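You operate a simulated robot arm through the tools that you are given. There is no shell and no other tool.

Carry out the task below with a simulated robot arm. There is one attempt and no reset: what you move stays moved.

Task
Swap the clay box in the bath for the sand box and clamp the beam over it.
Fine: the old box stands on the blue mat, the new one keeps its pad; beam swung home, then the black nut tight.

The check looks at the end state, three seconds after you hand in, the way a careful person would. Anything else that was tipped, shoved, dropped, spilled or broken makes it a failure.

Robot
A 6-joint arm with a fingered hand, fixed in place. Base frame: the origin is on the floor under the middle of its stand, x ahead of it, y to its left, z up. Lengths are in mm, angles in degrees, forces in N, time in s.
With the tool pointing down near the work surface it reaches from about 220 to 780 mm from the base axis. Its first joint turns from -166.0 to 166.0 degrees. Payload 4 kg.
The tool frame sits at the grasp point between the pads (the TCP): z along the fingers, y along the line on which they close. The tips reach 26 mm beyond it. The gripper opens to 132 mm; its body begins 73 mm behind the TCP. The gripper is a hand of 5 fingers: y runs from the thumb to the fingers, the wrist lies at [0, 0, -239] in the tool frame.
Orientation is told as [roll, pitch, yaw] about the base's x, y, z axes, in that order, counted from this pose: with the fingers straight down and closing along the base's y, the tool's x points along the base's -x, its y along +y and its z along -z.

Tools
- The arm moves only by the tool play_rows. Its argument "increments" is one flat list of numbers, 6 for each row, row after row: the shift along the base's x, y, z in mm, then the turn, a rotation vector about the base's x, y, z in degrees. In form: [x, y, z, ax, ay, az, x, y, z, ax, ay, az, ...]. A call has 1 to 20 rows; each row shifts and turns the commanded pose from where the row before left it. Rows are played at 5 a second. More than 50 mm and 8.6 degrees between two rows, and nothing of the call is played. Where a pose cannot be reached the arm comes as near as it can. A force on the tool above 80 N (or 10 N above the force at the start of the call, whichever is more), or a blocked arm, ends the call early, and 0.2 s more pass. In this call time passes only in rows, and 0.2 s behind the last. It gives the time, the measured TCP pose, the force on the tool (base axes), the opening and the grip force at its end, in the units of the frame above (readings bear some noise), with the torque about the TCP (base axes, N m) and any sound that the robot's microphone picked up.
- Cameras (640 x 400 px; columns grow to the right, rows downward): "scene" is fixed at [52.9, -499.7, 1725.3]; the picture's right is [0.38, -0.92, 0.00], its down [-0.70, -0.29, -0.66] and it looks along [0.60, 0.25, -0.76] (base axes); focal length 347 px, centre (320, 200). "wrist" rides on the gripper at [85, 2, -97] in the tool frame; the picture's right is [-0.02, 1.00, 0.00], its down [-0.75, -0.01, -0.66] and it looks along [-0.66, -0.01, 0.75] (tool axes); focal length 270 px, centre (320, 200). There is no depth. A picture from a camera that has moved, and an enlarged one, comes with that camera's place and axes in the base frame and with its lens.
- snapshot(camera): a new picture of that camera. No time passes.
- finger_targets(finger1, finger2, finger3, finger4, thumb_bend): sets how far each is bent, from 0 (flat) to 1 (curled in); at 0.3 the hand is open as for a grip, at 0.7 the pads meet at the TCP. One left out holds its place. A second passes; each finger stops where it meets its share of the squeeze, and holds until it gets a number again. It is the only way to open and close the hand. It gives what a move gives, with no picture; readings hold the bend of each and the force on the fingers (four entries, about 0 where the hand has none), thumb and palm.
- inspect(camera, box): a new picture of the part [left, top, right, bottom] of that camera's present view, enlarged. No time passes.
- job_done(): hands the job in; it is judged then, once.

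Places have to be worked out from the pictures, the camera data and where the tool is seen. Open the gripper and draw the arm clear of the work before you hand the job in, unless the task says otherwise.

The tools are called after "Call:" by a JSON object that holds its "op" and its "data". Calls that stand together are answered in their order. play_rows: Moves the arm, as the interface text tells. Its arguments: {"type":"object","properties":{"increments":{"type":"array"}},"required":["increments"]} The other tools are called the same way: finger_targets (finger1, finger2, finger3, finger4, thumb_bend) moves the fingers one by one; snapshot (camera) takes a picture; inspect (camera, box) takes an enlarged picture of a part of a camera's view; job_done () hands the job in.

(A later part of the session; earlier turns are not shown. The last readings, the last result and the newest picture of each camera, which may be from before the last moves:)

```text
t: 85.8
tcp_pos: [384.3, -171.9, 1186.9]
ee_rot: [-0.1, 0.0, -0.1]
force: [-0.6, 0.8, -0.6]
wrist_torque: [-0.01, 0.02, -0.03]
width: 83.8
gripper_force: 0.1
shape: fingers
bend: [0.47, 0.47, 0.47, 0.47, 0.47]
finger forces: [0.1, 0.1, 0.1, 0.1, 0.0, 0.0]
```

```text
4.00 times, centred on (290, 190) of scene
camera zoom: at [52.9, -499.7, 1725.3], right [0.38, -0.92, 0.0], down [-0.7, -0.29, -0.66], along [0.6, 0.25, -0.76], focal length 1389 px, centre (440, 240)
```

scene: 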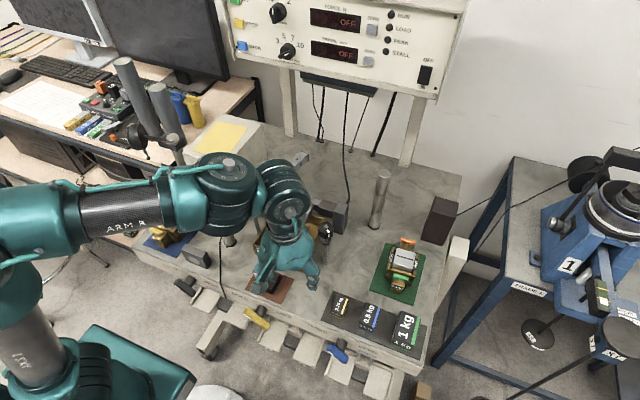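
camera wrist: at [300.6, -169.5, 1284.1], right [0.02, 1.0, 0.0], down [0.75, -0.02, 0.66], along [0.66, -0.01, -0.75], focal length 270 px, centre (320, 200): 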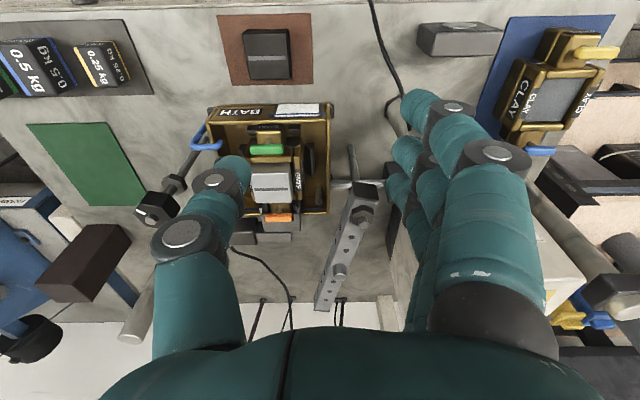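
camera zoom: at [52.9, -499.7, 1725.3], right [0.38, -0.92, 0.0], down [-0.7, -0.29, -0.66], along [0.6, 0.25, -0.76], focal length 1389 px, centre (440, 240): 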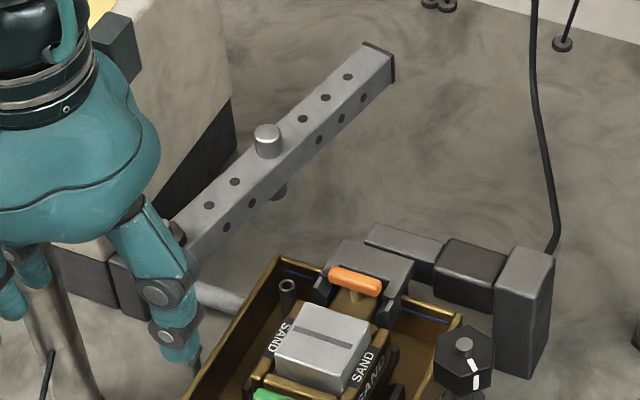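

I zoom hard on the beam's free end to see how it engages the nut stud, and on the nut stud itself.

Call:
{"op": "inspect", "data": {"camera": "scene", "box": [292, 142, 342, 182]}}

Call:
{"op": "inspect", "data": {"camera": "wrist", "box": [300, 230, 380, 330]}}

Call:
{"op": "inspect", "data": {"camera": "scene", "box": [305, 210, 350, 260]}}

Call:
{"op": "inspect", "data": {"camera": "wrist", "box": [120, 120, 220, 240]}}

```text
10.00 times, centred on (317, 162) of scene
camera zoom: at [52.9, -499.7, 1725.3], right [0.38, -0.92, 0.0], down [-0.7, -0.29, -0.66], along [0.6, 0.25, -0.76], focal length 3472 px, centre (350, 580)
```

zoom: 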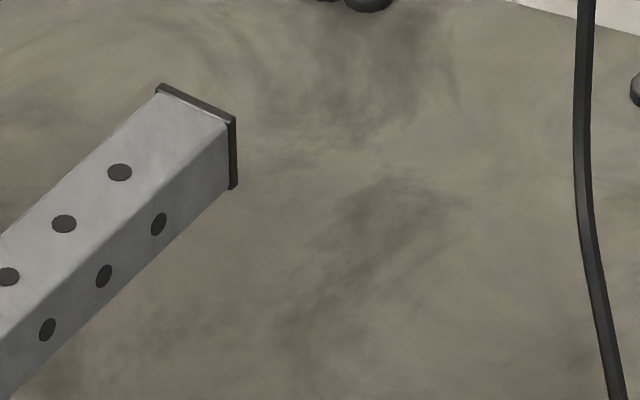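

```text
4.00 times, centred on (340, 280) of wrist
camera zoom: at [300.6, -169.5, 1284.1], right [0.02, 1.0, 0.0], down [0.75, -0.02, 0.66], along [0.66, -0.01, -0.75], focal length 1081 px, centre (240, -120)
```

zoom: 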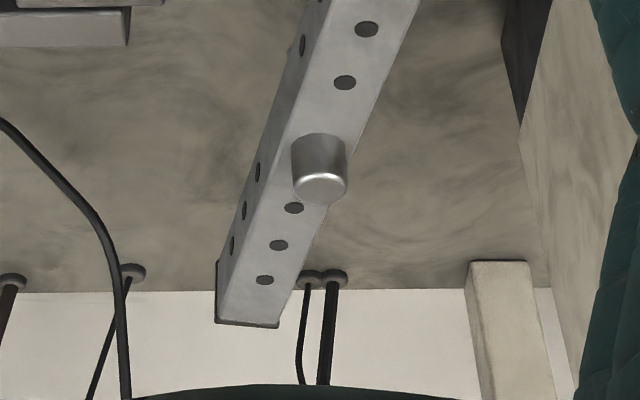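

```text
8.00 times, centred on (328, 235) of scene
camera zoom: at [52.9, -499.7, 1725.3], right [0.38, -0.92, 0.0], down [-0.7, -0.29, -0.66], along [0.6, 0.25, -0.76], focal length 2778 px, centre (260, -80)
```

zoom: 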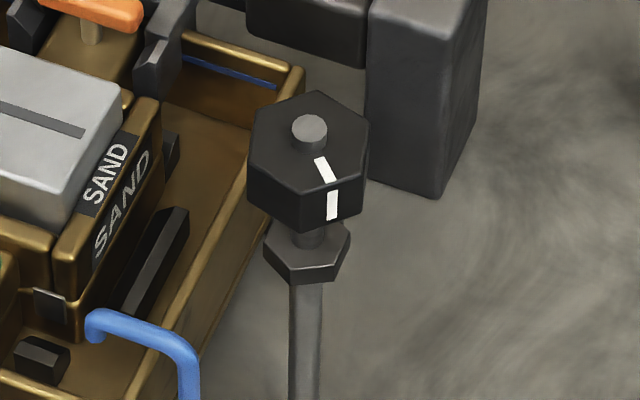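

```text
3.33 times, centred on (170, 180) of wrist
camera zoom: at [300.6, -169.5, 1284.1], right [0.02, 1.0, 0.0], down [0.75, -0.02, 0.66], along [0.66, -0.01, -0.75], focal length 901 px, centre (820, 267)
```

zoom: 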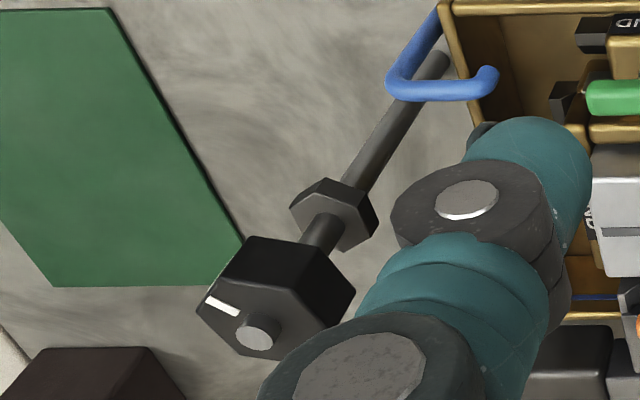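

The beam tube is about 25 mm square, z≈1055–1080, pivot near (494,-129.5), stud near (480.5,-332.5); I will straddle the beam with thumb and fingers and lead it round the pivot with the hand turning along. First I move above the beam at about 140 mm from the pivot, turning −12°.

Call:
{"op": "play_rows", "data": {"increments": [20, 1, -1, 0, 0, -1, 25, 1, -1, 0, 0, -1.2, 25, 1, -1, 0, 0, -1.2, 25, 1, -2, 0, 0, -1.2, 25, 1, -3, 0, 0, -1.2, 25, 1, -3, 0, 0, -1.2, 25, 1, -4, 0, 0, -1.2, 25, 2, -6, 0, 0, -1.2, 25, 2, -8, 0, 0, -1.3, 20, 2, -8, 0, 0, -1.3]}}

Call:
{"op": "snapshot", "data": {"camera": "wrist"}}

Call:
{"op": "snapshot", "data": {"camera": "scene"}}

```text
t: 88.0
tcp_pos: [625.6, -158.3, 1149.1]
ee_rot: [0.0, -0.1, -12.1]
force: [0.9, -0.1, 0.5]
wrist_torque: [-0.01, -0.03, -0.03]
width: 83.7
gripper_force: 0.1
shape: fingers
bend: [0.47, 0.47, 0.47, 0.47, 0.47]
finger forces: [0.0, 0.1, 0.0, 0.1, 0.0, 0.0]
```

```text
taken
camera wrist: at [542.6, -139.1, 1246.8], right [0.23, 0.97, 0.0], down [0.73, -0.17, 0.66], along [0.64, -0.15, -0.75], focal length 270 px, centre (320, 200)
```

wrist: 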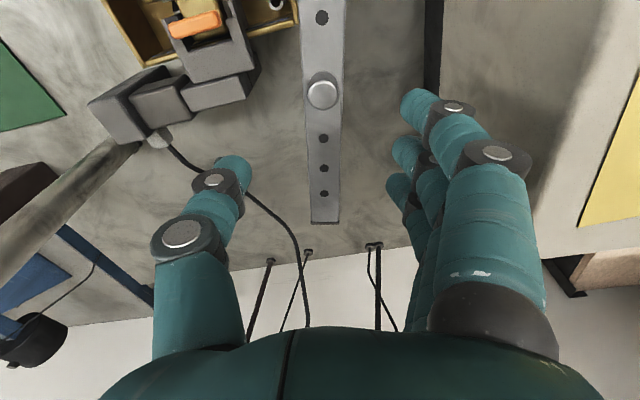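

```text
taken
```

scene: 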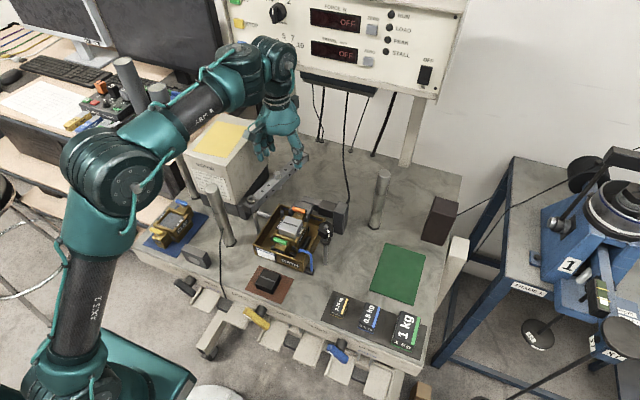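

The beam runs exactly along the hand's axis and is centred between thumb and fingers; the knob is about 103 mm from the pivot. I descend to z≈1088 so the fingertips straddle the beam.

Call:
{"op": "play_rows", "data": {"increments": [0, 0, -10, 0, 0, 0, 0, 0, -14, 0, 0, 0, 0, 0, -14, 0, 0, 0, 0, 0, -13, 0, 0, 0, 0, 0, -10, 0, 0, 0]}}

Call:
{"op": "snapshot", "data": {"camera": "wrist"}}

Call:
{"op": "inspect", "data": {"camera": "scene", "box": [220, 90, 360, 230]}}

```text
t: 89.2
tcp_pos: [625.1, -157.8, 1089.2]
ee_rot: [0.0, -0.2, -12.0]
force: [0.3, -0.2, 0.5]
wrist_torque: [0.0, 0.0, -0.02]
width: 83.6
gripper_force: 0.1
shape: fingers
bend: [0.47, 0.47, 0.47, 0.47, 0.47]
finger forces: [0.0, 0.0, 0.0, 0.0, 0.0, 0.0]
```

```text
taken
camera wrist: at [542.5, -138.4, 1185.6], right [0.23, 0.97, 0.0], down [0.73, -0.17, 0.66], along [0.64, -0.15, -0.75], focal length 270 px, centre (320, 200)
```

wrist: 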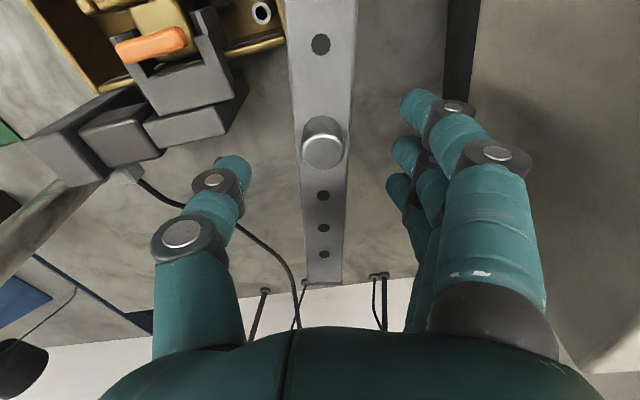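

```text
2.86 times, centred on (290, 160) of scene
camera zoom: at [52.9, -499.7, 1725.3], right [0.38, -0.92, 0.0], down [-0.7, -0.29, -0.66], along [0.6, 0.25, -0.76], focal length 992 px, centre (406, 314)
```

zoom: 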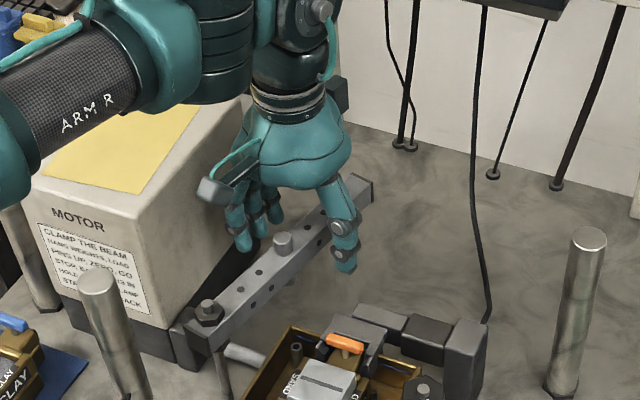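

The fingertips straddle the beam with room all round. I go 4 mm lower and narrow the hand to about 60 mm around the beam without touching it.

Call:
{"op": "play_rows", "data": {"increments": [0, 0, -4, 0, 0, 0]}}

Call:
{"op": "finger_targets", "data": {"finger1": 0.55, "finger2": 0.55, "finger3": 0.55, "finger4": 0.55, "thumb_bend": 0.55}}

Call:
{"op": "snapshot", "data": {"camera": "wrist"}}

```text
t: 89.6
tcp_pos: [624.9, -158.9, 1083.9]
ee_rot: [0.0, -0.1, -12.0]
force: [0.2, 0.2, -0.5]
wrist_torque: [0.03, -0.01, 0.02]
width: 83.8
gripper_force: 0.0
shape: fingers
bend: [0.47, 0.47, 0.47, 0.47, 0.47]
finger forces: [0.0, 0.0, 0.0, 0.0, 0.0, 0.0]
```

```text
t: 90.6
tcp_pos: [624.3, -157.9, 1085.1]
ee_rot: [0.0, -0.1, -12.0]
force: [-0.3, -0.4, -0.1]
wrist_torque: [0.02, -0.01, 0.01]
width: 60.7
gripper_force: 0.0
shape: fingers
bend: [0.55, 0.55, 0.55, 0.55, 0.55]
finger forces: [0.0, 0.1, 0.0, 0.0, 0.1, 0.0]
```

```text
taken
camera wrist: at [542.8, -138.6, 1181.9], right [0.23, 0.97, 0.0], down [0.73, -0.17, 0.66], along [0.64, -0.15, -0.75], focal length 270 px, centre (320, 200)
```

wrist: 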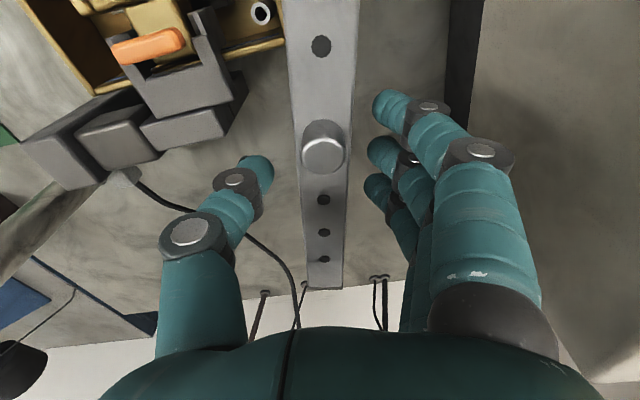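

The beam is loosely framed. I start the swing with five small arc steps, turning the hand along, and check that the beam follows.

Call:
{"op": "play_rows", "data": {"increments": [-3.0, -10.0, 0, 0, 0, -4.1, -3.7, -9.7, 0, 0, 0, -4.1, -4.5, -9.4, 0, 0, 0, -4.1, -5.2, -9.0, 0, 0, 0, -4.1, -5.9, -8.6, 0, 0, 0, -4.1]}}

Call:
{"op": "snapshot", "data": {"camera": "wrist"}}

Call:
{"op": "inspect", "data": {"camera": "scene", "box": [220, 100, 360, 240]}}

```text
t: 91.8
tcp_pos: [602.4, -206.8, 1084.6]
ee_rot: [0.0, -0.2, -32.6]
force: [0.5, 0.3, 0.0]
wrist_torque: [0.02, -0.03, -0.04]
width: 60.4
gripper_force: 0.4
shape: fingers
bend: [0.55, 0.55, 0.55, 0.55, 0.55]
finger forces: [0.0, 0.0, 0.1, 0.2, 0.0, 0.0]
```

```text
taken
camera wrist: at [532.6, -158.1, 1182.3], right [0.56, 0.83, 0.0], down [0.62, -0.42, 0.66], along [0.55, -0.37, -0.75], focal length 270 px, centre (320, 200)
```

wrist: 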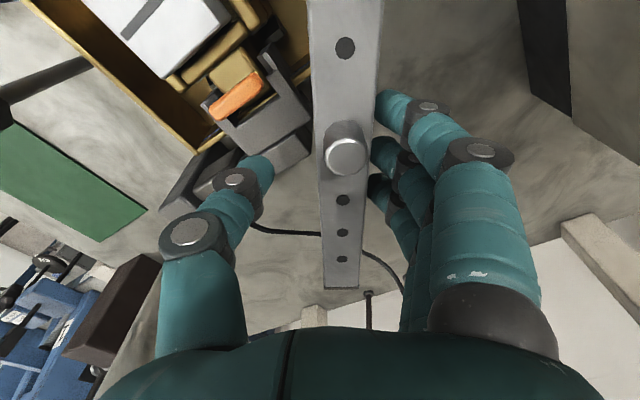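

```text
2.86 times, centred on (290, 170) of scene
camera zoom: at [52.9, -499.7, 1725.3], right [0.38, -0.92, 0.0], down [-0.7, -0.29, -0.66], along [0.6, 0.25, -0.76], focal length 992 px, centre (406, 286)
```

zoom: 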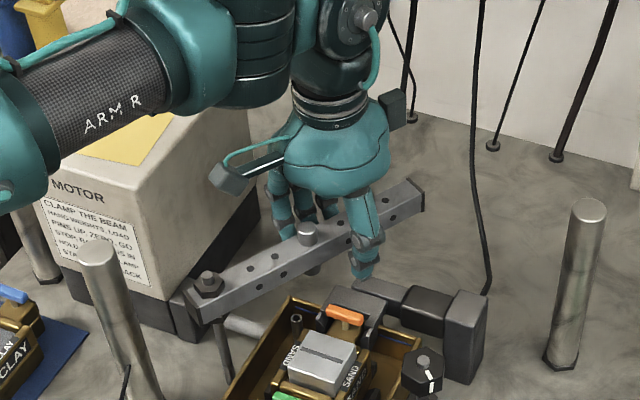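

The beam swings freely (0.4 N). I continue the arc with seven more steps.

Call:
{"op": "play_rows", "data": {"increments": [-6.5, -8.1, 0, 0, 0, -4.1, -7.1, -7.6, 0, 0, 0, -4.1, -7.7, -7.0, 0, 0, 0, -4.1, -8.2, -6.4, 0, 0, 0, -4.1, -8.7, -5.7, 0, 0, 0, -4.1, -9.1, -5.0, 0, 0, 0, -4.1, -9.5, -4.3, 0, 0, 0, -4.1]}}

Call:
{"op": "snapshot", "data": {"camera": "wrist"}}

Call:
{"op": "inspect", "data": {"camera": "scene", "box": [220, 110, 380, 270]}}

```text
t: 93.4
tcp_pos: [544.5, -249.5, 1084.6]
ee_rot: [0.0, -0.1, -61.4]
force: [-0.4, 0.3, 0.1]
wrist_torque: [0.01, -0.01, -0.02]
width: 60.5
gripper_force: 0.0
shape: fingers
bend: [0.55, 0.55, 0.55, 0.55, 0.55]
finger forces: [0.2, 0.0, 0.0, 0.1, 0.0, 0.0]
```

```text
taken
camera wrist: at [506.5, -174.3, 1181.7], right [0.89, 0.46, 0.0], down [0.35, -0.67, 0.66], along [0.3, -0.58, -0.75], focal length 270 px, centre (320, 200)
```

wrist: 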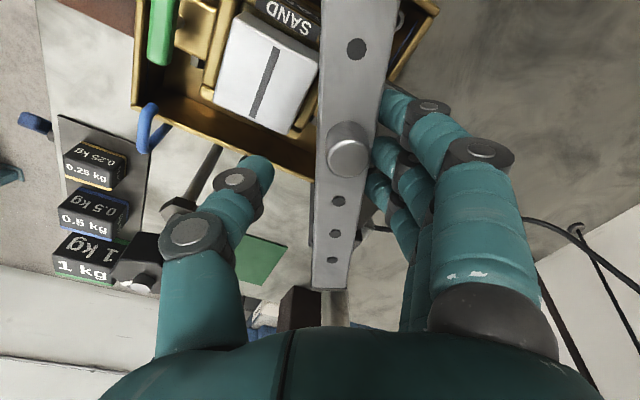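

```text
2.50 times, centred on (300, 190) of scene
camera zoom: at [52.9, -499.7, 1725.3], right [0.38, -0.92, 0.0], down [-0.7, -0.29, -0.66], along [0.6, 0.25, -0.76], focal length 868 px, centre (370, 225)
```

zoom: 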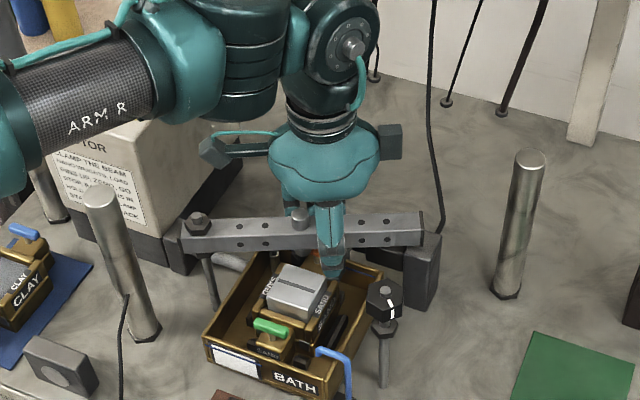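

The beam is at about −58° and moving freely; the nut stud stays clear of thumb and fingers. I continue four more steps.

Call:
{"op": "play_rows", "data": {"increments": [-9.8, -3.6, 0, 0, 0, -4.1, -10, -2.8, 0, 0, 0, -4.1, -10.2, -2.0, 0, 0, 0, -4.1, -10.3, -1.2, 0, 0, 0, -4.1]}}

Call:
{"op": "snapshot", "data": {"camera": "wrist"}}

Call:
{"op": "inspect", "data": {"camera": "scene", "box": [230, 130, 370, 270]}}

```text
t: 94.4
tcp_pos: [504.8, -258.0, 1084.2]
ee_rot: [0.0, -0.1, -77.5]
force: [-0.2, -0.3, -0.1]
wrist_torque: [0.0, 0.01, -0.02]
width: 60.5
gripper_force: 0.1
shape: fingers
bend: [0.55, 0.55, 0.55, 0.55, 0.55]
finger forces: [0.1, 0.1, 0.1, 0.0, 0.1, 0.0]
```

```text
taken
camera wrist: at [489.0, -175.0, 1182.0], right [0.98, 0.19, 0.0], down [0.15, -0.74, 0.66], along [0.13, -0.65, -0.75], focal length 270 px, centre (320, 200)
```

wrist: 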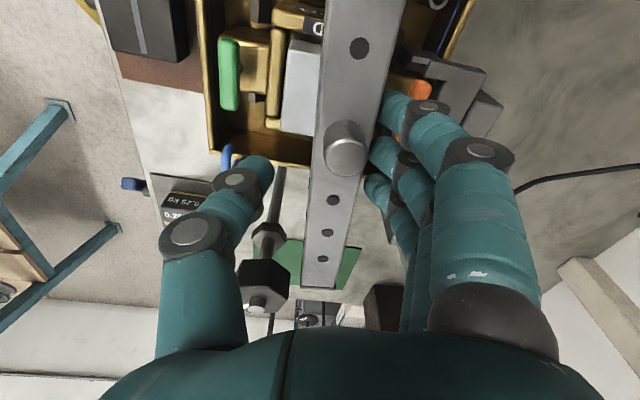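

```text
2.86 times, centred on (300, 200) of scene
camera zoom: at [52.9, -499.7, 1725.3], right [0.38, -0.92, 0.0], down [-0.7, -0.29, -0.66], along [0.6, 0.25, -0.76], focal length 992 px, centre (377, 200)
```

zoom: 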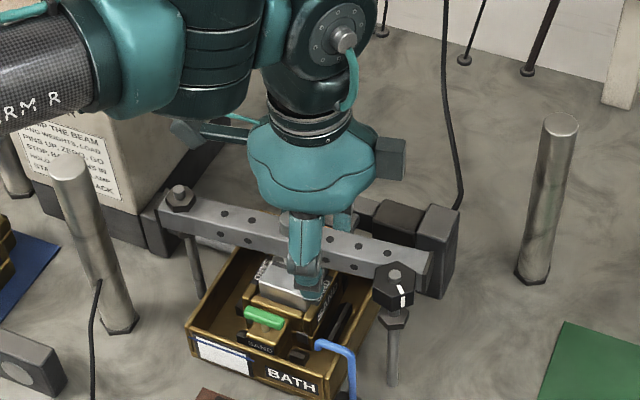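

The beam end is approaching the stud, passing under the black nut. I take the next two steps.

Call:
{"op": "play_rows", "data": {"increments": [-10.2, -0.4, 0, 0, 0, -4.1, -10.2, 0.4, 0, 0, 0, -4.1]}}

Call:
{"op": "snapshot", "data": {"camera": "wrist"}}

Call:
{"op": "inspect", "data": {"camera": "scene", "box": [255, 170, 345, 260]}}

```text
t: 95.0
tcp_pos: [485.1, -258.4, 1085.5]
ee_rot: [-0.1, 0.0, -85.7]
force: [5.5, 2.6, 1.5]
wrist_torque: [0.02, -0.21, -0.03]
width: 64.0
gripper_force: 2.8
shape: fingers
bend: [0.52, 0.53, 0.54, 0.55, 0.55]
finger forces: [2.3, 1.8, 1.0, 0.4, 0.0, 0.1]
```

```text
taken
camera wrist: at [480.8, -174.0, 1181.6], right [1.0, 0.05, 0.0], down [0.04, -0.75, 0.66], along [0.04, -0.66, -0.75], focal length 270 px, centre (320, 200)
```

wrist: 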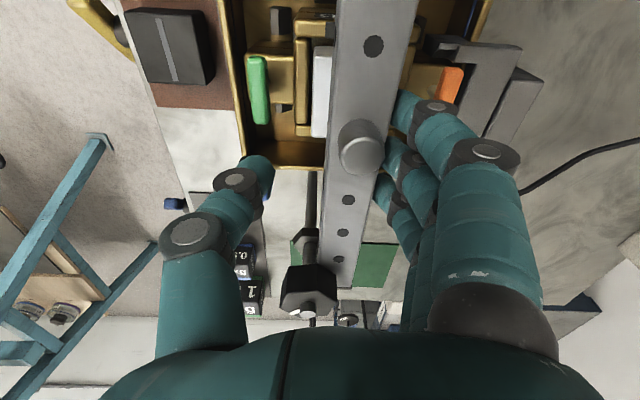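

```text
4.44 times, centred on (300, 215) of scene
camera zoom: at [52.9, -499.7, 1725.3], right [0.38, -0.92, 0.0], down [-0.7, -0.29, -0.66], along [0.6, 0.25, -0.76], focal length 1543 px, centre (409, 133)
```

zoom: 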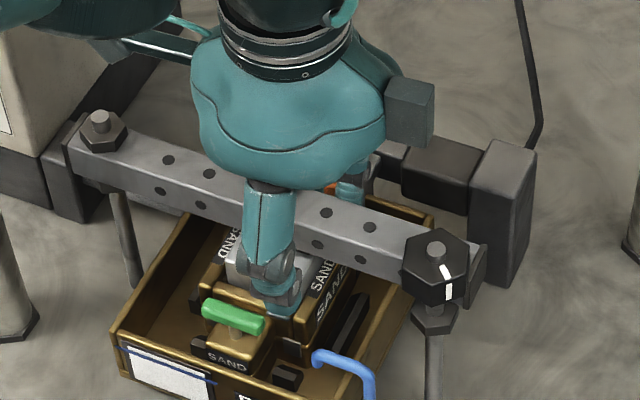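

There is now about 5 N of resistance and the beam is near the stud. I zoom in to see what it touches.

Call:
{"op": "inspect", "data": {"camera": "wrist", "box": [260, 160, 400, 340]}}

Call:
{"op": "inspect", "data": {"camera": "scene", "box": [300, 205, 350, 255]}}

Call:
{"op": "inspect", "data": {"camera": "scene", "box": [270, 195, 320, 245]}}

Call:
{"op": "inspect", "data": {"camera": "wrist", "box": [230, 0, 480, 170]}}

```text
2.22 times, centred on (330, 250) of wrist
camera zoom: at [480.8, -174.0, 1181.6], right [1.0, 0.05, 0.0], down [0.04, -0.75, 0.66], along [0.04, -0.66, -0.75], focal length 601 px, centre (298, 89)
```

zoom: 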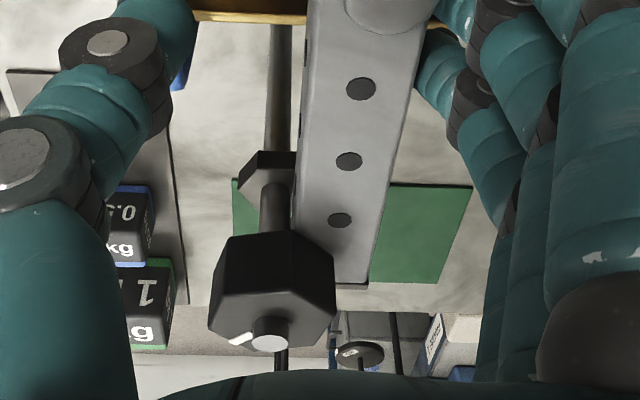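

```text
8.00 times, centred on (325, 230) of scene
camera zoom: at [52.9, -499.7, 1725.3], right [0.38, -0.92, 0.0], down [-0.7, -0.29, -0.66], along [0.6, 0.25, -0.76], focal length 2778 px, centre (280, -40)
```

zoom: 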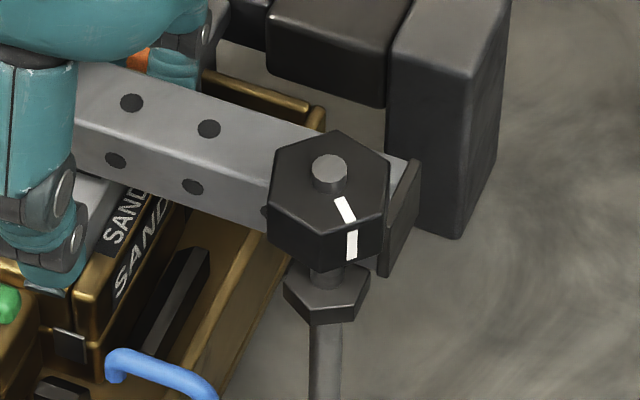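

```text
8.00 times, centred on (295, 220) of scene
camera zoom: at [52.9, -499.7, 1725.3], right [0.38, -0.92, 0.0], down [-0.7, -0.29, -0.66], along [0.6, 0.25, -0.76], focal length 2778 px, centre (520, 40)
```

zoom: 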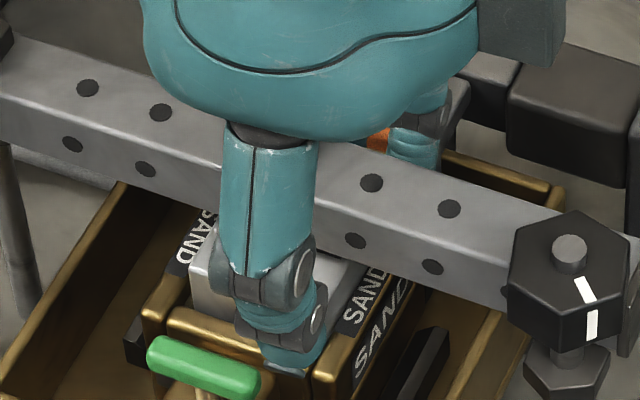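

```text
2.35 times, centred on (355, 85) of wrist
camera zoom: at [480.8, -174.0, 1181.6], right [1.0, 0.05, 0.0], down [0.04, -0.75, 0.66], along [0.04, -0.66, -0.75], focal length 636 px, centre (238, 471)
```

zoom: 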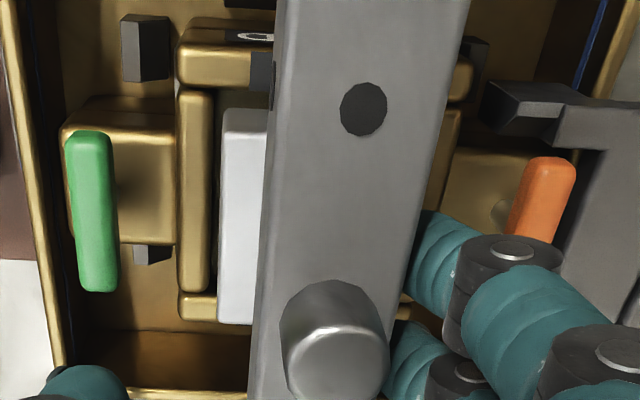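

The beam's leading face is at the stud's neck, the nut overhangs it, and the knob sits over the pad's centre, so it looks home. I push 3 mm further to confirm it is at its stop.

Call:
{"op": "play_rows", "data": {"increments": [-1.5, 0, 0, 0, 0, 0, -1.5, 0, 0, 0, 0, 0]}}

Call:
{"op": "inspect", "data": {"camera": "wrist", "box": [260, 160, 400, 340]}}

Call:
{"op": "inspect", "data": {"camera": "scene", "box": [300, 205, 350, 255]}}

```text
t: 95.6
tcp_pos: [483.3, -258.4, 1084.8]
ee_rot: [0.0, -0.1, -85.8]
force: [10.0, -0.5, 1.8]
wrist_torque: [0.02, -0.27, -0.09]
width: 66.2
gripper_force: 5.1
shape: fingers
bend: [0.51, 0.52, 0.53, 0.54, 0.55]
finger forces: [3.6, 2.8, 2.1, 1.2, 0.0, 0.0]
```

```text
2.22 times, centred on (330, 250) of wrist
camera zoom: at [478.4, -173.8, 1181.8], right [1.0, 0.05, 0.0], down [0.04, -0.75, 0.66], along [0.04, -0.66, -0.75], focal length 601 px, centre (298, 89)
```

zoom: 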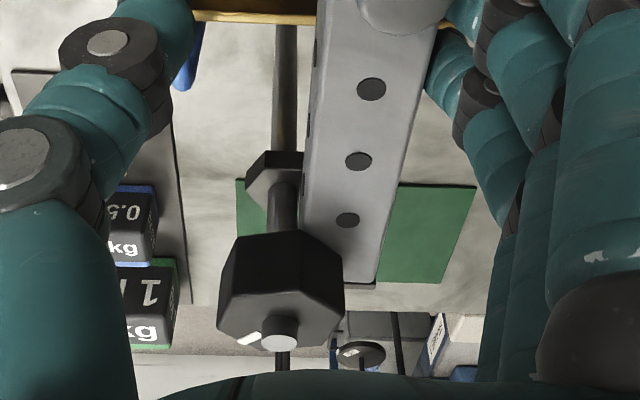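

```text
8.00 times, centred on (325, 230) of scene
camera zoom: at [52.9, -499.7, 1725.3], right [0.38, -0.92, 0.0], down [-0.7, -0.29, -0.66], along [0.6, 0.25, -0.76], focal length 2778 px, centre (280, -40)
```

zoom: 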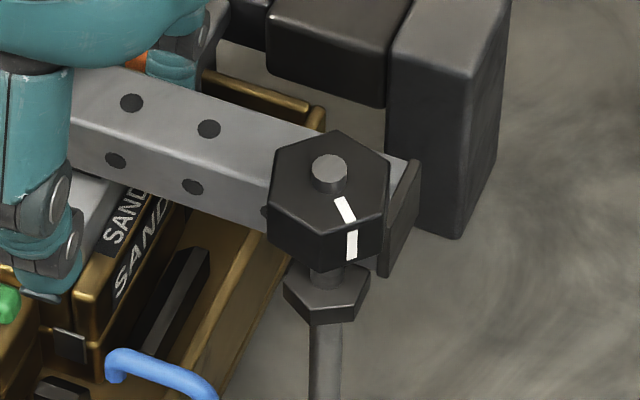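

The beam did not move under 10 N, so it is against its stop: home. I back the fingers off the beam and rise clear.

Call:
{"op": "play_rows", "data": {"increments": [4, 0, 0, 0, 0, 0, 6, 0, 0, 0, 0, 0, 4, 0, 0, 0, 0, 0, 0, 0, 8, 0, 0, 0, 0, 0, 14, 0, 0, 0, 0, 0, 18, 0, 0, 0, 0, 0, 20, 0, 0, 0, 0, 0, 20, 0, 0, 0]}}

Call:
{"op": "snapshot", "data": {"camera": "wrist"}}

Call:
{"op": "inspect", "data": {"camera": "scene", "box": [250, 170, 350, 270]}}

```text
t: 97.4
tcp_pos: [495.7, -258.8, 1165.4]
ee_rot: [0.0, -0.1, -85.7]
force: [-0.2, 0.7, 0.3]
wrist_torque: [0.03, 0.04, -0.02]
width: 60.5
gripper_force: 0.0
shape: fingers
bend: [0.55, 0.55, 0.55, 0.55, 0.55]
finger forces: [0.0, 0.1, 0.1, 0.0, 0.1, 0.0]
```

```text
taken
camera wrist: at [492.4, -173.8, 1262.3], right [1.0, 0.05, 0.0], down [0.04, -0.75, 0.66], along [0.03, -0.66, -0.75], focal length 270 px, centre (320, 200)
```

wrist: 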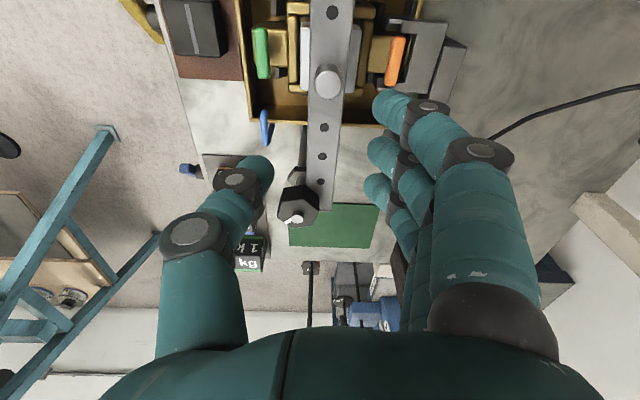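

```text
4.00 times, centred on (300, 220) of scene
camera zoom: at [52.9, -499.7, 1725.3], right [0.38, -0.92, 0.0], down [-0.7, -0.29, -0.66], along [0.6, 0.25, -0.76], focal length 1389 px, centre (400, 120)
```

zoom: 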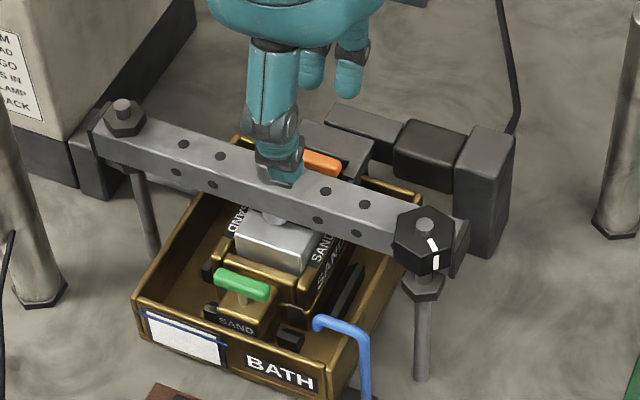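

The beam rests home over the box, and the pad is in place beneath it. I zoom on the black nut to read its hex orientation and mark.

Call:
{"op": "inspect", "data": {"camera": "wrist", "box": [260, 150, 350, 240]}}

Call:
{"op": "inspect", "data": {"camera": "scene", "box": [300, 205, 350, 255]}}

```text
4.44 times, centred on (305, 195) of wrist
camera zoom: at [492.4, -173.8, 1262.3], right [1.0, 0.05, 0.0], down [0.04, -0.75, 0.66], along [0.03, -0.66, -0.75], focal length 1201 px, centre (387, 222)
```

zoom: 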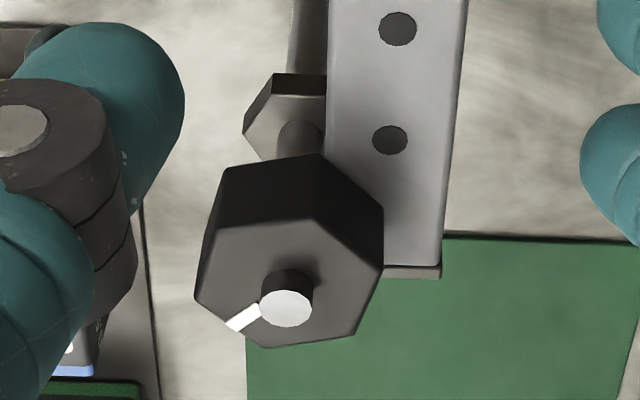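

```text
8.00 times, centred on (325, 230) of scene
camera zoom: at [52.9, -499.7, 1725.3], right [0.38, -0.92, 0.0], down [-0.7, -0.29, -0.66], along [0.6, 0.25, -0.76], focal length 2778 px, centre (280, -40)
```

zoom: 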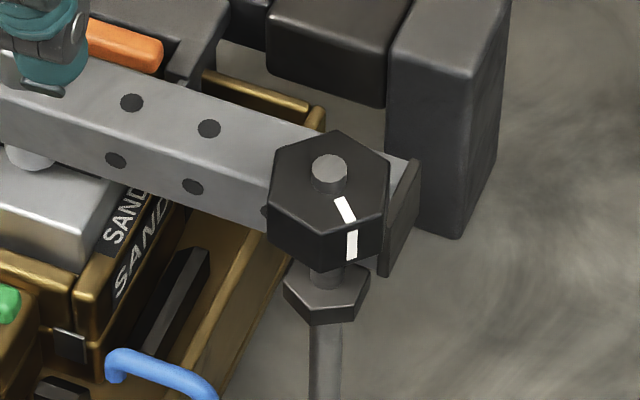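

The mark points to about −136°, so the hex flats suit hand yaws of −46°, 14° or 74°. I open the hand a little and move above the nut while turning to yaw ≈74°, to have a long clockwise stroke.

Call:
{"op": "finger_targets", "data": {"finger1": 0.45, "finger2": 0.5, "finger3": 0.5, "finger4": 0.45, "thumb_bend": 0.5}}

Call:
{"op": "play_rows", "data": {"increments": [-0.8, -3.7, 0, 0, 0, 8, -0.8, -3.7, 0, 0, 0, 8, -0.8, -3.7, 0, 0, 0, 8, -0.8, -3.7, 0, 0, 0, 8, -0.8, -3.7, 0, 0, 0, 8, -0.8, -3.7, 0, 0, 0, 8, -0.8, -3.7, 0, 0, 0, 8, -0.8, -3.7, 0, 0, 0, 8, -0.8, -3.7, 0, 0, 0, 8, -0.8, -3.7, 0, 0, 0, 8]}}

Call:
{"op": "snapshot", "data": {"camera": "wrist"}}

```text
t: 98.4
tcp_pos: [496.5, -259.3, 1164.0]
ee_rot: [0.1, -0.1, -85.8]
force: [-0.1, 0.6, 0.7]
wrist_torque: [-0.01, -0.02, -0.01]
width: 81.6
gripper_force: 0.1
shape: fingers
bend: [0.45, 0.5, 0.5, 0.45, 0.5]
finger forces: [0.0, 0.0, 0.0, 0.0, 0.0, 0.0]
```

```text
t: 100.6
tcp_pos: [487.1, -296.3, 1164.4]
ee_rot: [0.0, -0.1, -5.7]
force: [0.2, 0.2, 0.6]
wrist_torque: [0.01, 0.03, 0.02]
width: 82.0
gripper_force: 0.1
shape: fingers
bend: [0.45, 0.5, 0.5, 0.45, 0.5]
finger forces: [0.1, 0.0, 0.0, 0.0, 0.0, 0.0]
```

```text
taken
camera wrist: at [404.2, -285.8, 1262.1], right [0.12, 0.99, 0.0], down [0.75, -0.09, 0.66], along [0.65, -0.08, -0.75], focal length 270 px, centre (320, 200)
```

wrist: 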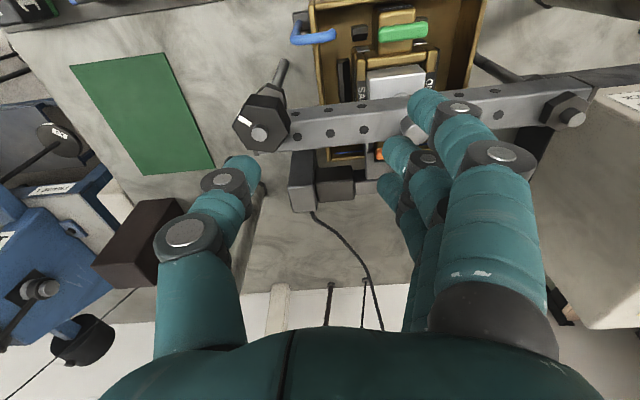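

The stud tip measures at about (480,-333.5). I continue turning to yaw ≈74° and centre over it.

Call:
{"op": "play_rows", "data": {"increments": [-0.73, -3.72, 0, 0, 0, 8, -0.73, -3.72, 0, 0, 0, 8, -0.73, -3.72, 0, 0, 0, 8, -0.73, -3.72, 0, 0, 0, 8, -0.73, -3.72, 0, 0, 0, 8, -0.73, -3.72, 0, 0, 0, 8, -0.73, -3.72, 0, 0, 0, 8, -0.73, -3.72, 0, 0, 0, 8, -0.73, -3.72, 0, 0, 0, 8, -0.73, -3.72, 0, 0, 0, 8]}}

Call:
{"op": "snapshot", "data": {"camera": "wrist"}}

Call:
{"op": "snapshot", "data": {"camera": "scene"}}

```text
t: 102.8
tcp_pos: [485.6, -335.8, 1173.4]
ee_rot: [-0.1, -0.1, 74.2]
force: [-0.2, 0.8, -0.5]
wrist_torque: [-0.01, 0.01, 0.03]
width: 82.2
gripper_force: 0.0
shape: fingers
bend: [0.45, 0.5, 0.5, 0.45, 0.5]
finger forces: [0.0, 0.1, 0.1, 0.0, 0.0, 0.0]
out of reach, approached as far as the arm can: row 8, 9
```

```text
taken
camera wrist: at [461.7, -416.2, 1271.9], right [-0.96, 0.29, 0.0], down [0.22, 0.72, 0.66], along [0.19, 0.63, -0.75], focal length 270 px, centre (320, 200)
```

wrist: 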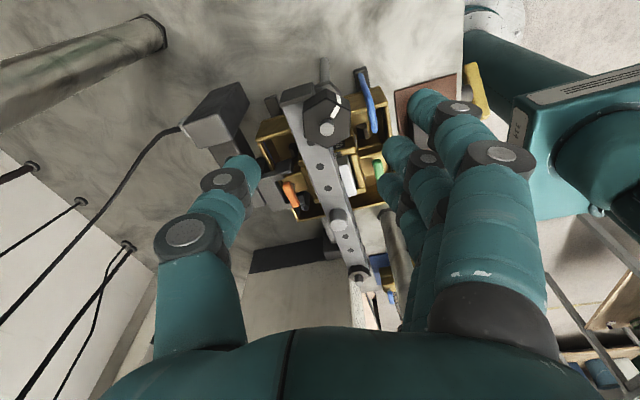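

```text
taken
```

scene: 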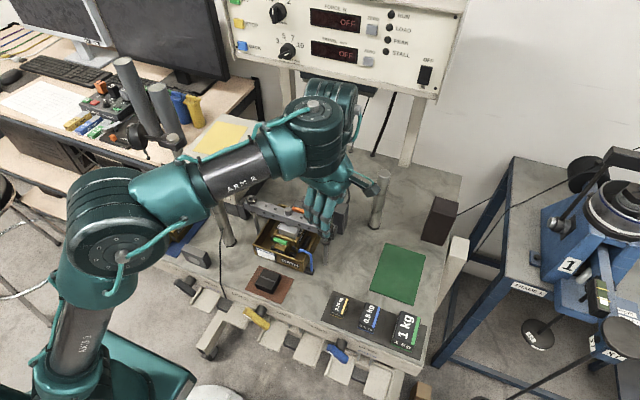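

Yaw 74° is reached, TCP (485.6,-335.8,1173); the stud measures (481,-334.5). I shift onto the stud axis and check the hex alignment.

Call:
{"op": "play_rows", "data": {"increments": [-2.3, 0.7, 0, 0, 0, 0, -2.3, 0.6, 0, 0, 0, 0, 0, 0, 0, 0, 0, 0]}}

Call:
{"op": "inspect", "data": {"camera": "wrist", "box": [230, 60, 430, 220]}}

```text
t: 103.6
tcp_pos: [481.9, -334.1, 1174.4]
ee_rot: [0.1, -0.2, 74.3]
force: [0.4, 0.4, 0.4]
wrist_torque: [0.01, -0.01, 0.0]
width: 82.0
gripper_force: 0.0
shape: fingers
bend: [0.45, 0.5, 0.5, 0.45, 0.5]
finger forces: [0.1, 0.1, 0.0, 0.0, 0.0, 0.1]
```

```text
2.50 times, centred on (330, 140) of wrist
camera zoom: at [457.0, -414.5, 1271.8], right [-0.96, 0.29, 0.0], down [0.22, 0.72, 0.66], along [0.19, 0.63, -0.75], focal length 676 px, centre (295, 350)
```

zoom: 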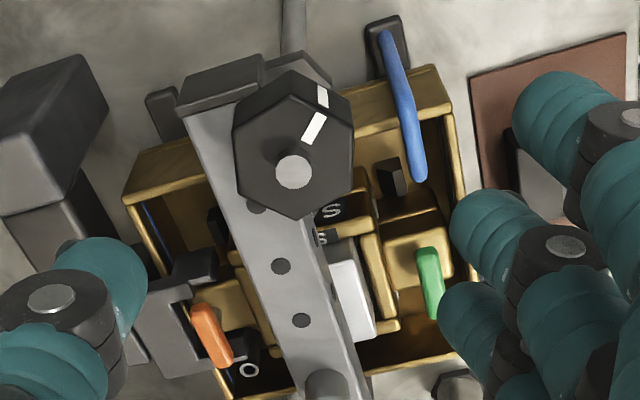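

The hex flats face thumb and fingers squarely and the nut is centred within 1.5 mm. I trim that and descend around the nut to z≈1110.

Call:
{"op": "play_rows", "data": {"increments": [0, -1.4, -14, 0, 0, 0, 0, 0, -16, 0, 0, 0, 0, 0, -16, 0, 0, 0, 0, 0, -12, 0, 0, 0, 0, 0, -6, 0, 0, 0]}}

Call:
{"op": "inspect", "data": {"camera": "wrist", "box": [190, 40, 450, 240]}}

Call:
{"op": "inspect", "data": {"camera": "scene", "box": [270, 160, 370, 260]}}

```text
t: 104.8
tcp_pos: [495.3, -344.6, 1130.1]
ee_rot: [0.1, -0.2, 74.2]
force: [1.0, 0.3, -0.2]
wrist_torque: [-0.02, -0.03, -0.02]
width: 81.6
gripper_force: 0.0
shape: fingers
bend: [0.45, 0.5, 0.5, 0.45, 0.5]
finger forces: [0.0, 0.0, 0.0, 0.0, 0.0, 0.0]
out of reach, approached as far as the arm can: row 3, 4, 5
```

```text
2.00 times, centred on (320, 140) of wrist
camera zoom: at [470.9, -426.1, 1227.7], right [-0.96, 0.29, 0.0], down [0.22, 0.72, 0.66], along [0.19, 0.63, -0.75], focal length 541 px, centre (320, 320)
```

zoom: 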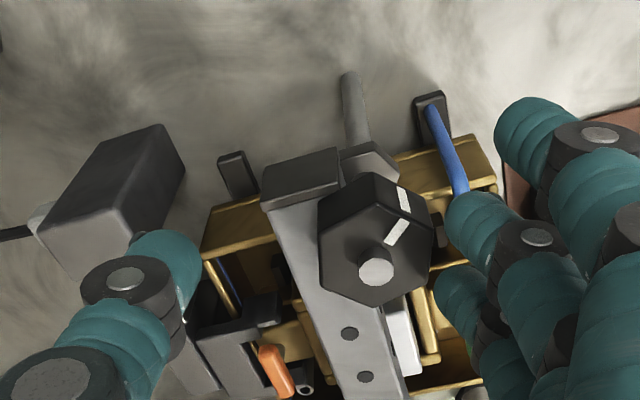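

```text
4.00 times, centred on (320, 210) of scene
camera zoom: at [52.9, -499.7, 1725.3], right [0.38, -0.92, 0.0], down [-0.7, -0.29, -0.66], along [0.6, 0.25, -0.76], focal length 1389 px, centre (320, 160)
```

zoom: 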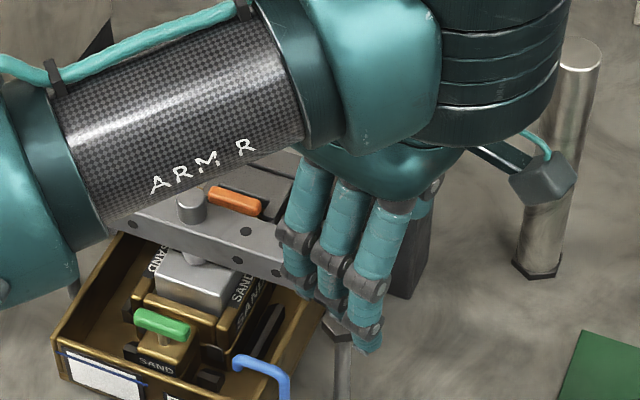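

At yaw 74° the arm cannot get lower, so that yaw is not usable. I rise again and turn back to yaw 14°, the next flat.

Call:
{"op": "play_rows", "data": {"increments": [0, 0, 15, 0, 0, 0, 0, 0, 20, 0, 0, 0, 0, 0, 10, 0, 0, -4, -2, 2, 0, 0, 0, -8, -2, 2, 0, 0, 0, -8, -2, 2, 0, 0, 0, -8, -2, 2, 0, 0, 0, -8, -2, 1, 0, 0, 0, -8, -2, 1, 0, 0, 0, -8, -2, 0, 0, 0, 0, -8.2]}}

Call:
{"op": "snapshot", "data": {"camera": "wrist"}}

```text
t: 107.0
tcp_pos: [480.4, -335.5, 1174.6]
ee_rot: [0.0, -0.1, 14.0]
force: [0.0, -0.4, 1.1]
wrist_torque: [-0.01, 0.01, 0.0]
width: 82.3
gripper_force: 0.1
shape: fingers
bend: [0.45, 0.5, 0.5, 0.45, 0.5]
finger forces: [0.0, 0.1, 0.0, 0.1, 0.0, 0.0]
```

```text
taken
camera wrist: at [398.9, -353.5, 1272.8], right [-0.22, 0.98, 0.0], down [0.73, 0.17, 0.66], along [0.64, 0.14, -0.75], focal length 270 px, centre (320, 200)
```

wrist: 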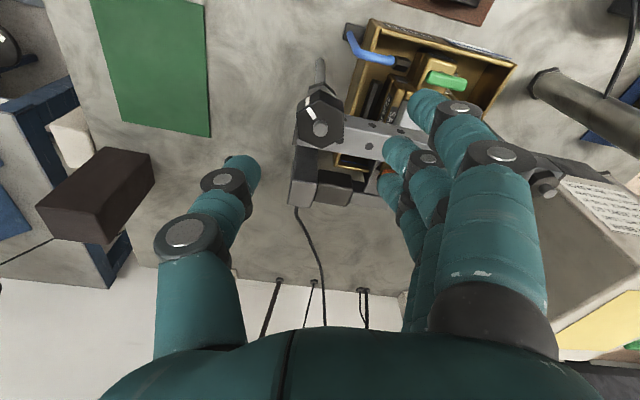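

Yaw 14° is fine at this height. I zoom to centre the nut in the hand.

Call:
{"op": "inspect", "data": {"camera": "wrist", "box": [230, 60, 430, 220]}}

```text
2.50 times, centred on (330, 140) of wrist
camera zoom: at [398.9, -353.5, 1272.8], right [-0.22, 0.98, 0.0], down [0.73, 0.17, 0.66], along [0.64, 0.14, -0.75], focal length 676 px, centre (295, 350)
```

zoom: 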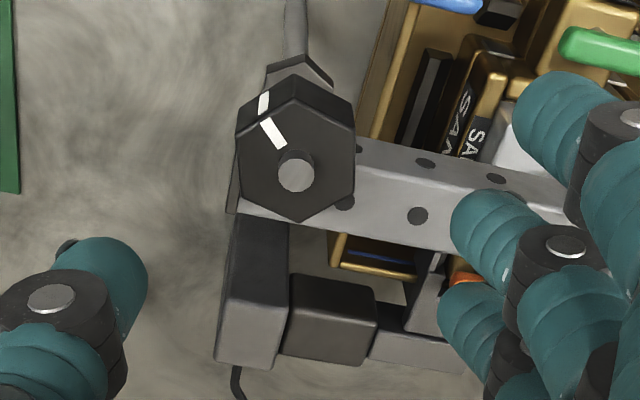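

The nut is centred in the hand with flats facing thumb and fingers. I descend to z≈1110.

Call:
{"op": "play_rows", "data": {"increments": [0, 0, -14, 0, 0, 0, 0, 0, -16, 0, 0, 0, 0, 0, -16, 0, 0, 0, 0, 0, -12, 0, 0, 0, 0, 0, -6, 0, 0, 0]}}

Call:
{"op": "inspect", "data": {"camera": "wrist", "box": [190, 40, 450, 240]}}

Call:
{"op": "inspect", "data": {"camera": "scene", "box": [270, 160, 370, 260]}}

```text
t: 108.2
tcp_pos: [494.6, -345.5, 1130.4]
ee_rot: [0.1, 0.0, 14.0]
force: [0.1, -0.3, 0.1]
wrist_torque: [-0.01, -0.01, 0.03]
width: 82.1
gripper_force: 0.0
shape: fingers
bend: [0.45, 0.5, 0.5, 0.45, 0.5]
finger forces: [0.0, 0.1, 0.0, 0.0, 0.1, 0.1]
out of reach, approached as far as the arm can: row 3, 4, 5
```

```text
2.00 times, centred on (320, 140) of wrist
camera zoom: at [412.8, -364.0, 1228.8], right [-0.22, 0.98, 0.0], down [0.73, 0.17, 0.66], along [0.64, 0.15, -0.75], focal length 541 px, centre (320, 320)
```

zoom: 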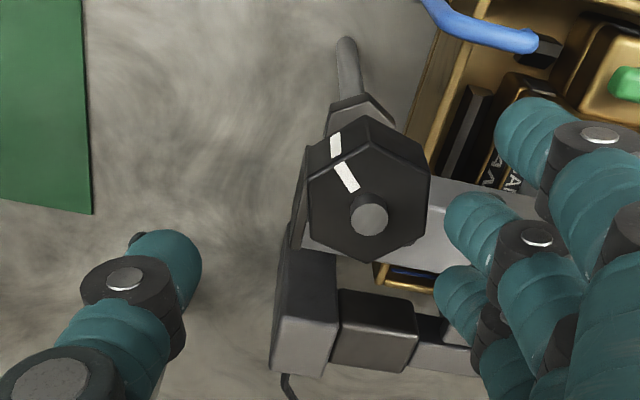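

```text
4.00 times, centred on (320, 210) of scene
camera zoom: at [52.9, -499.7, 1725.3], right [0.38, -0.92, 0.0], down [-0.7, -0.29, -0.66], along [0.6, 0.25, -0.76], focal length 1389 px, centre (320, 160)
```

zoom: 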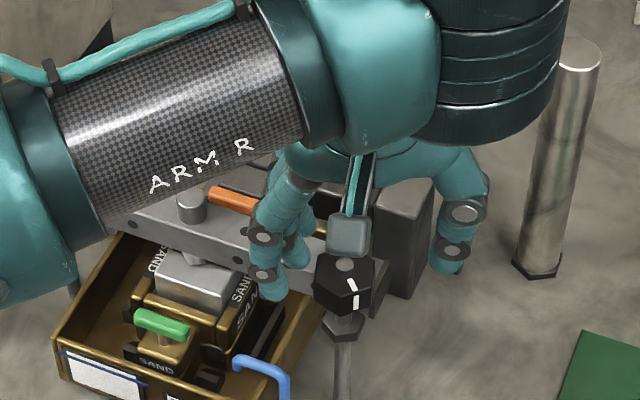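

The same limit appears at this yaw too, so the arm seems to have flipped into another joint configuration during the turn to 74°. I rise again and look at the arm.

Call:
{"op": "play_rows", "data": {"increments": [0, 0, 15, 0, 0, 0, -5, 3, 15, 0, 0, 0, -5, 4, 15, 0, 0, 0]}}

Call:
{"op": "snapshot", "data": {"camera": "scene"}}

```text
t: 109.0
tcp_pos: [485.1, -339.0, 1176.2]
ee_rot: [0.0, -0.1, 14.0]
force: [0.3, 0.2, -0.9]
wrist_torque: [-0.04, 0.02, 0.01]
width: 82.1
gripper_force: 0.1
shape: fingers
bend: [0.45, 0.5, 0.5, 0.45, 0.5]
finger forces: [0.0, 0.0, 0.0, 0.0, 0.1, 0.0]
```

```text
taken
```

scene: 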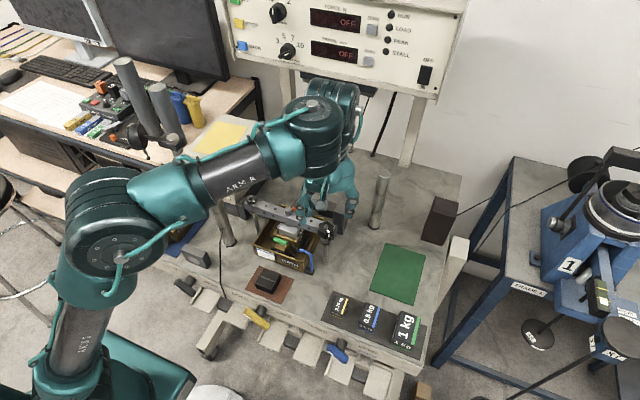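

I turn on towards yaw −46° at this safe height to see whether the arm returns to its earlier configuration.

Call:
{"op": "play_rows", "data": {"increments": [-1, 1, 0, 0, 0, -7.5, -1, 1, 0, 0, 0, -7.5, -1, 1, 0, 0, 0, -7.5, -1, 0.5, 0, 0, 0, -7.5, -0.5, 0.5, 0, 0, 0, -7.5, 0, 0, 0, 0, 0, -7.5, 0, 0, 0, 0, 0, -7.5, 0, 0, 0, 0, 0, -7.5]}}

Call:
{"op": "snapshot", "data": {"camera": "scene"}}

Call:
{"op": "inspect", "data": {"camera": "wrist", "box": [230, 60, 430, 220]}}

```text
t: 110.8
tcp_pos: [480.4, -334.8, 1176.1]
ee_rot: [0.0, -0.1, -46.1]
force: [-0.7, -0.2, 0.1]
wrist_torque: [0.0, -0.01, 0.0]
width: 82.2
gripper_force: 0.1
shape: fingers
bend: [0.45, 0.5, 0.5, 0.45, 0.5]
finger forces: [0.0, 0.1, 0.0, 0.0, 0.0, 0.0]
```

```text
taken
```

scene: 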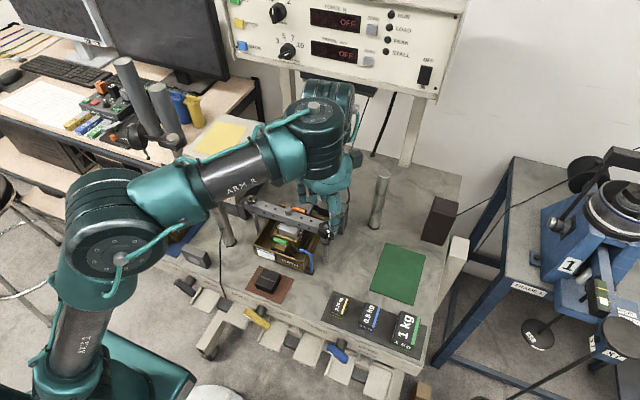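

```text
2.50 times, centred on (330, 140) of wrist
camera zoom: at [423.2, -271.5, 1274.0], right [0.73, 0.68, 0.0], down [0.51, -0.55, 0.66], along [0.45, -0.48, -0.75], focal length 676 px, centre (295, 350)
```

zoom: 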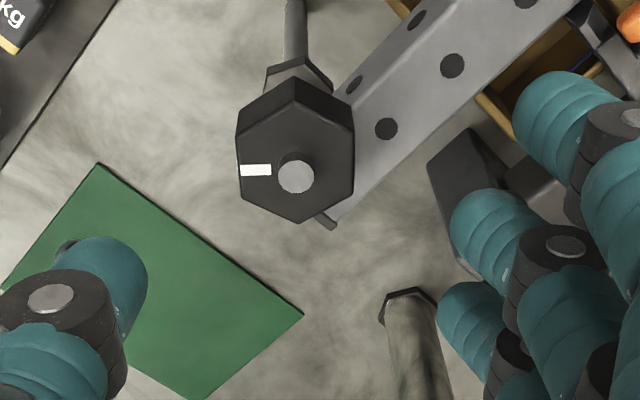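

The nut is centred and its marked flat faces the thumb. I turn further to −106°, where I expect the wrist joint limit to bring back the earlier configuration.

Call:
{"op": "play_rows", "data": {"increments": [0, 0, 0, 0, 0, -7.5, 0, 0, 0, 0, 0, -7.5, 0, 0, 0, 0, 0, -7.5, 0, 0, 0, 0, 0, -7.5, 0, 0, 0, 0, 0, -7.5, 0, 0, 0, 0, 0, -7.5, 0, 0, 0, 0, 0, -7.5, 0, 0, 0, 0, 0, -7.5]}}

Call:
{"op": "snapshot", "data": {"camera": "scene"}}

```text
t: 112.6
tcp_pos: [479.6, -333.5, 1177.0]
ee_rot: [-0.1, -0.1, -106.2]
force: [0.2, -0.3, 1.0]
wrist_torque: [0.0, -0.01, 0.03]
width: 82.2
gripper_force: 0.1
shape: fingers
bend: [0.45, 0.5, 0.5, 0.45, 0.5]
finger forces: [0.0, 0.0, 0.1, 0.0, 0.0, 0.1]
```

```text
taken
```

scene: 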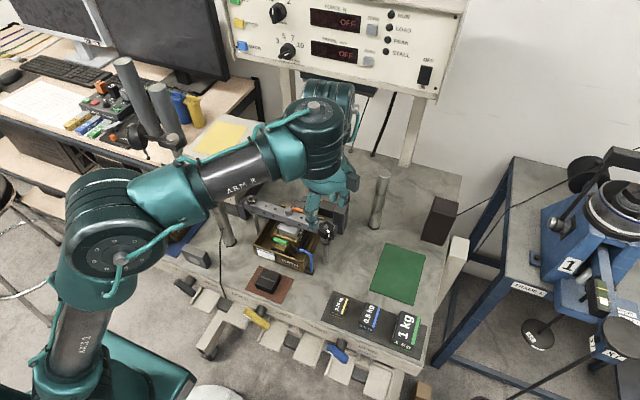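

No limit message at −106°. I test here whether the hand can now descend lower, in modest steps down to about z≈1127 (tips still above the nut's stud).

Call:
{"op": "play_rows", "data": {"increments": [0.5, -1, -16, 0, 0, 0, 0, 0, -16, 0, 0, 0, 0, 0, -10, 0, 0, 0, 0, 0, -8, 0, 0, 0]}}

```text
t: 113.6
tcp_pos: [488.7, -340.1, 1137.1]
ee_rot: [-0.3, 0.0, -105.9]
force: [0.6, 0.7, 0.1]
wrist_torque: [0.0, 0.01, -0.03]
width: 82.0
gripper_force: 0.1
shape: fingers
bend: [0.45, 0.5, 0.5, 0.45, 0.5]
finger forces: [0.0, 0.0, 0.0, 0.0, 0.1, 0.0]
out of reach, approached as far as the arm can: row 3, 4
```

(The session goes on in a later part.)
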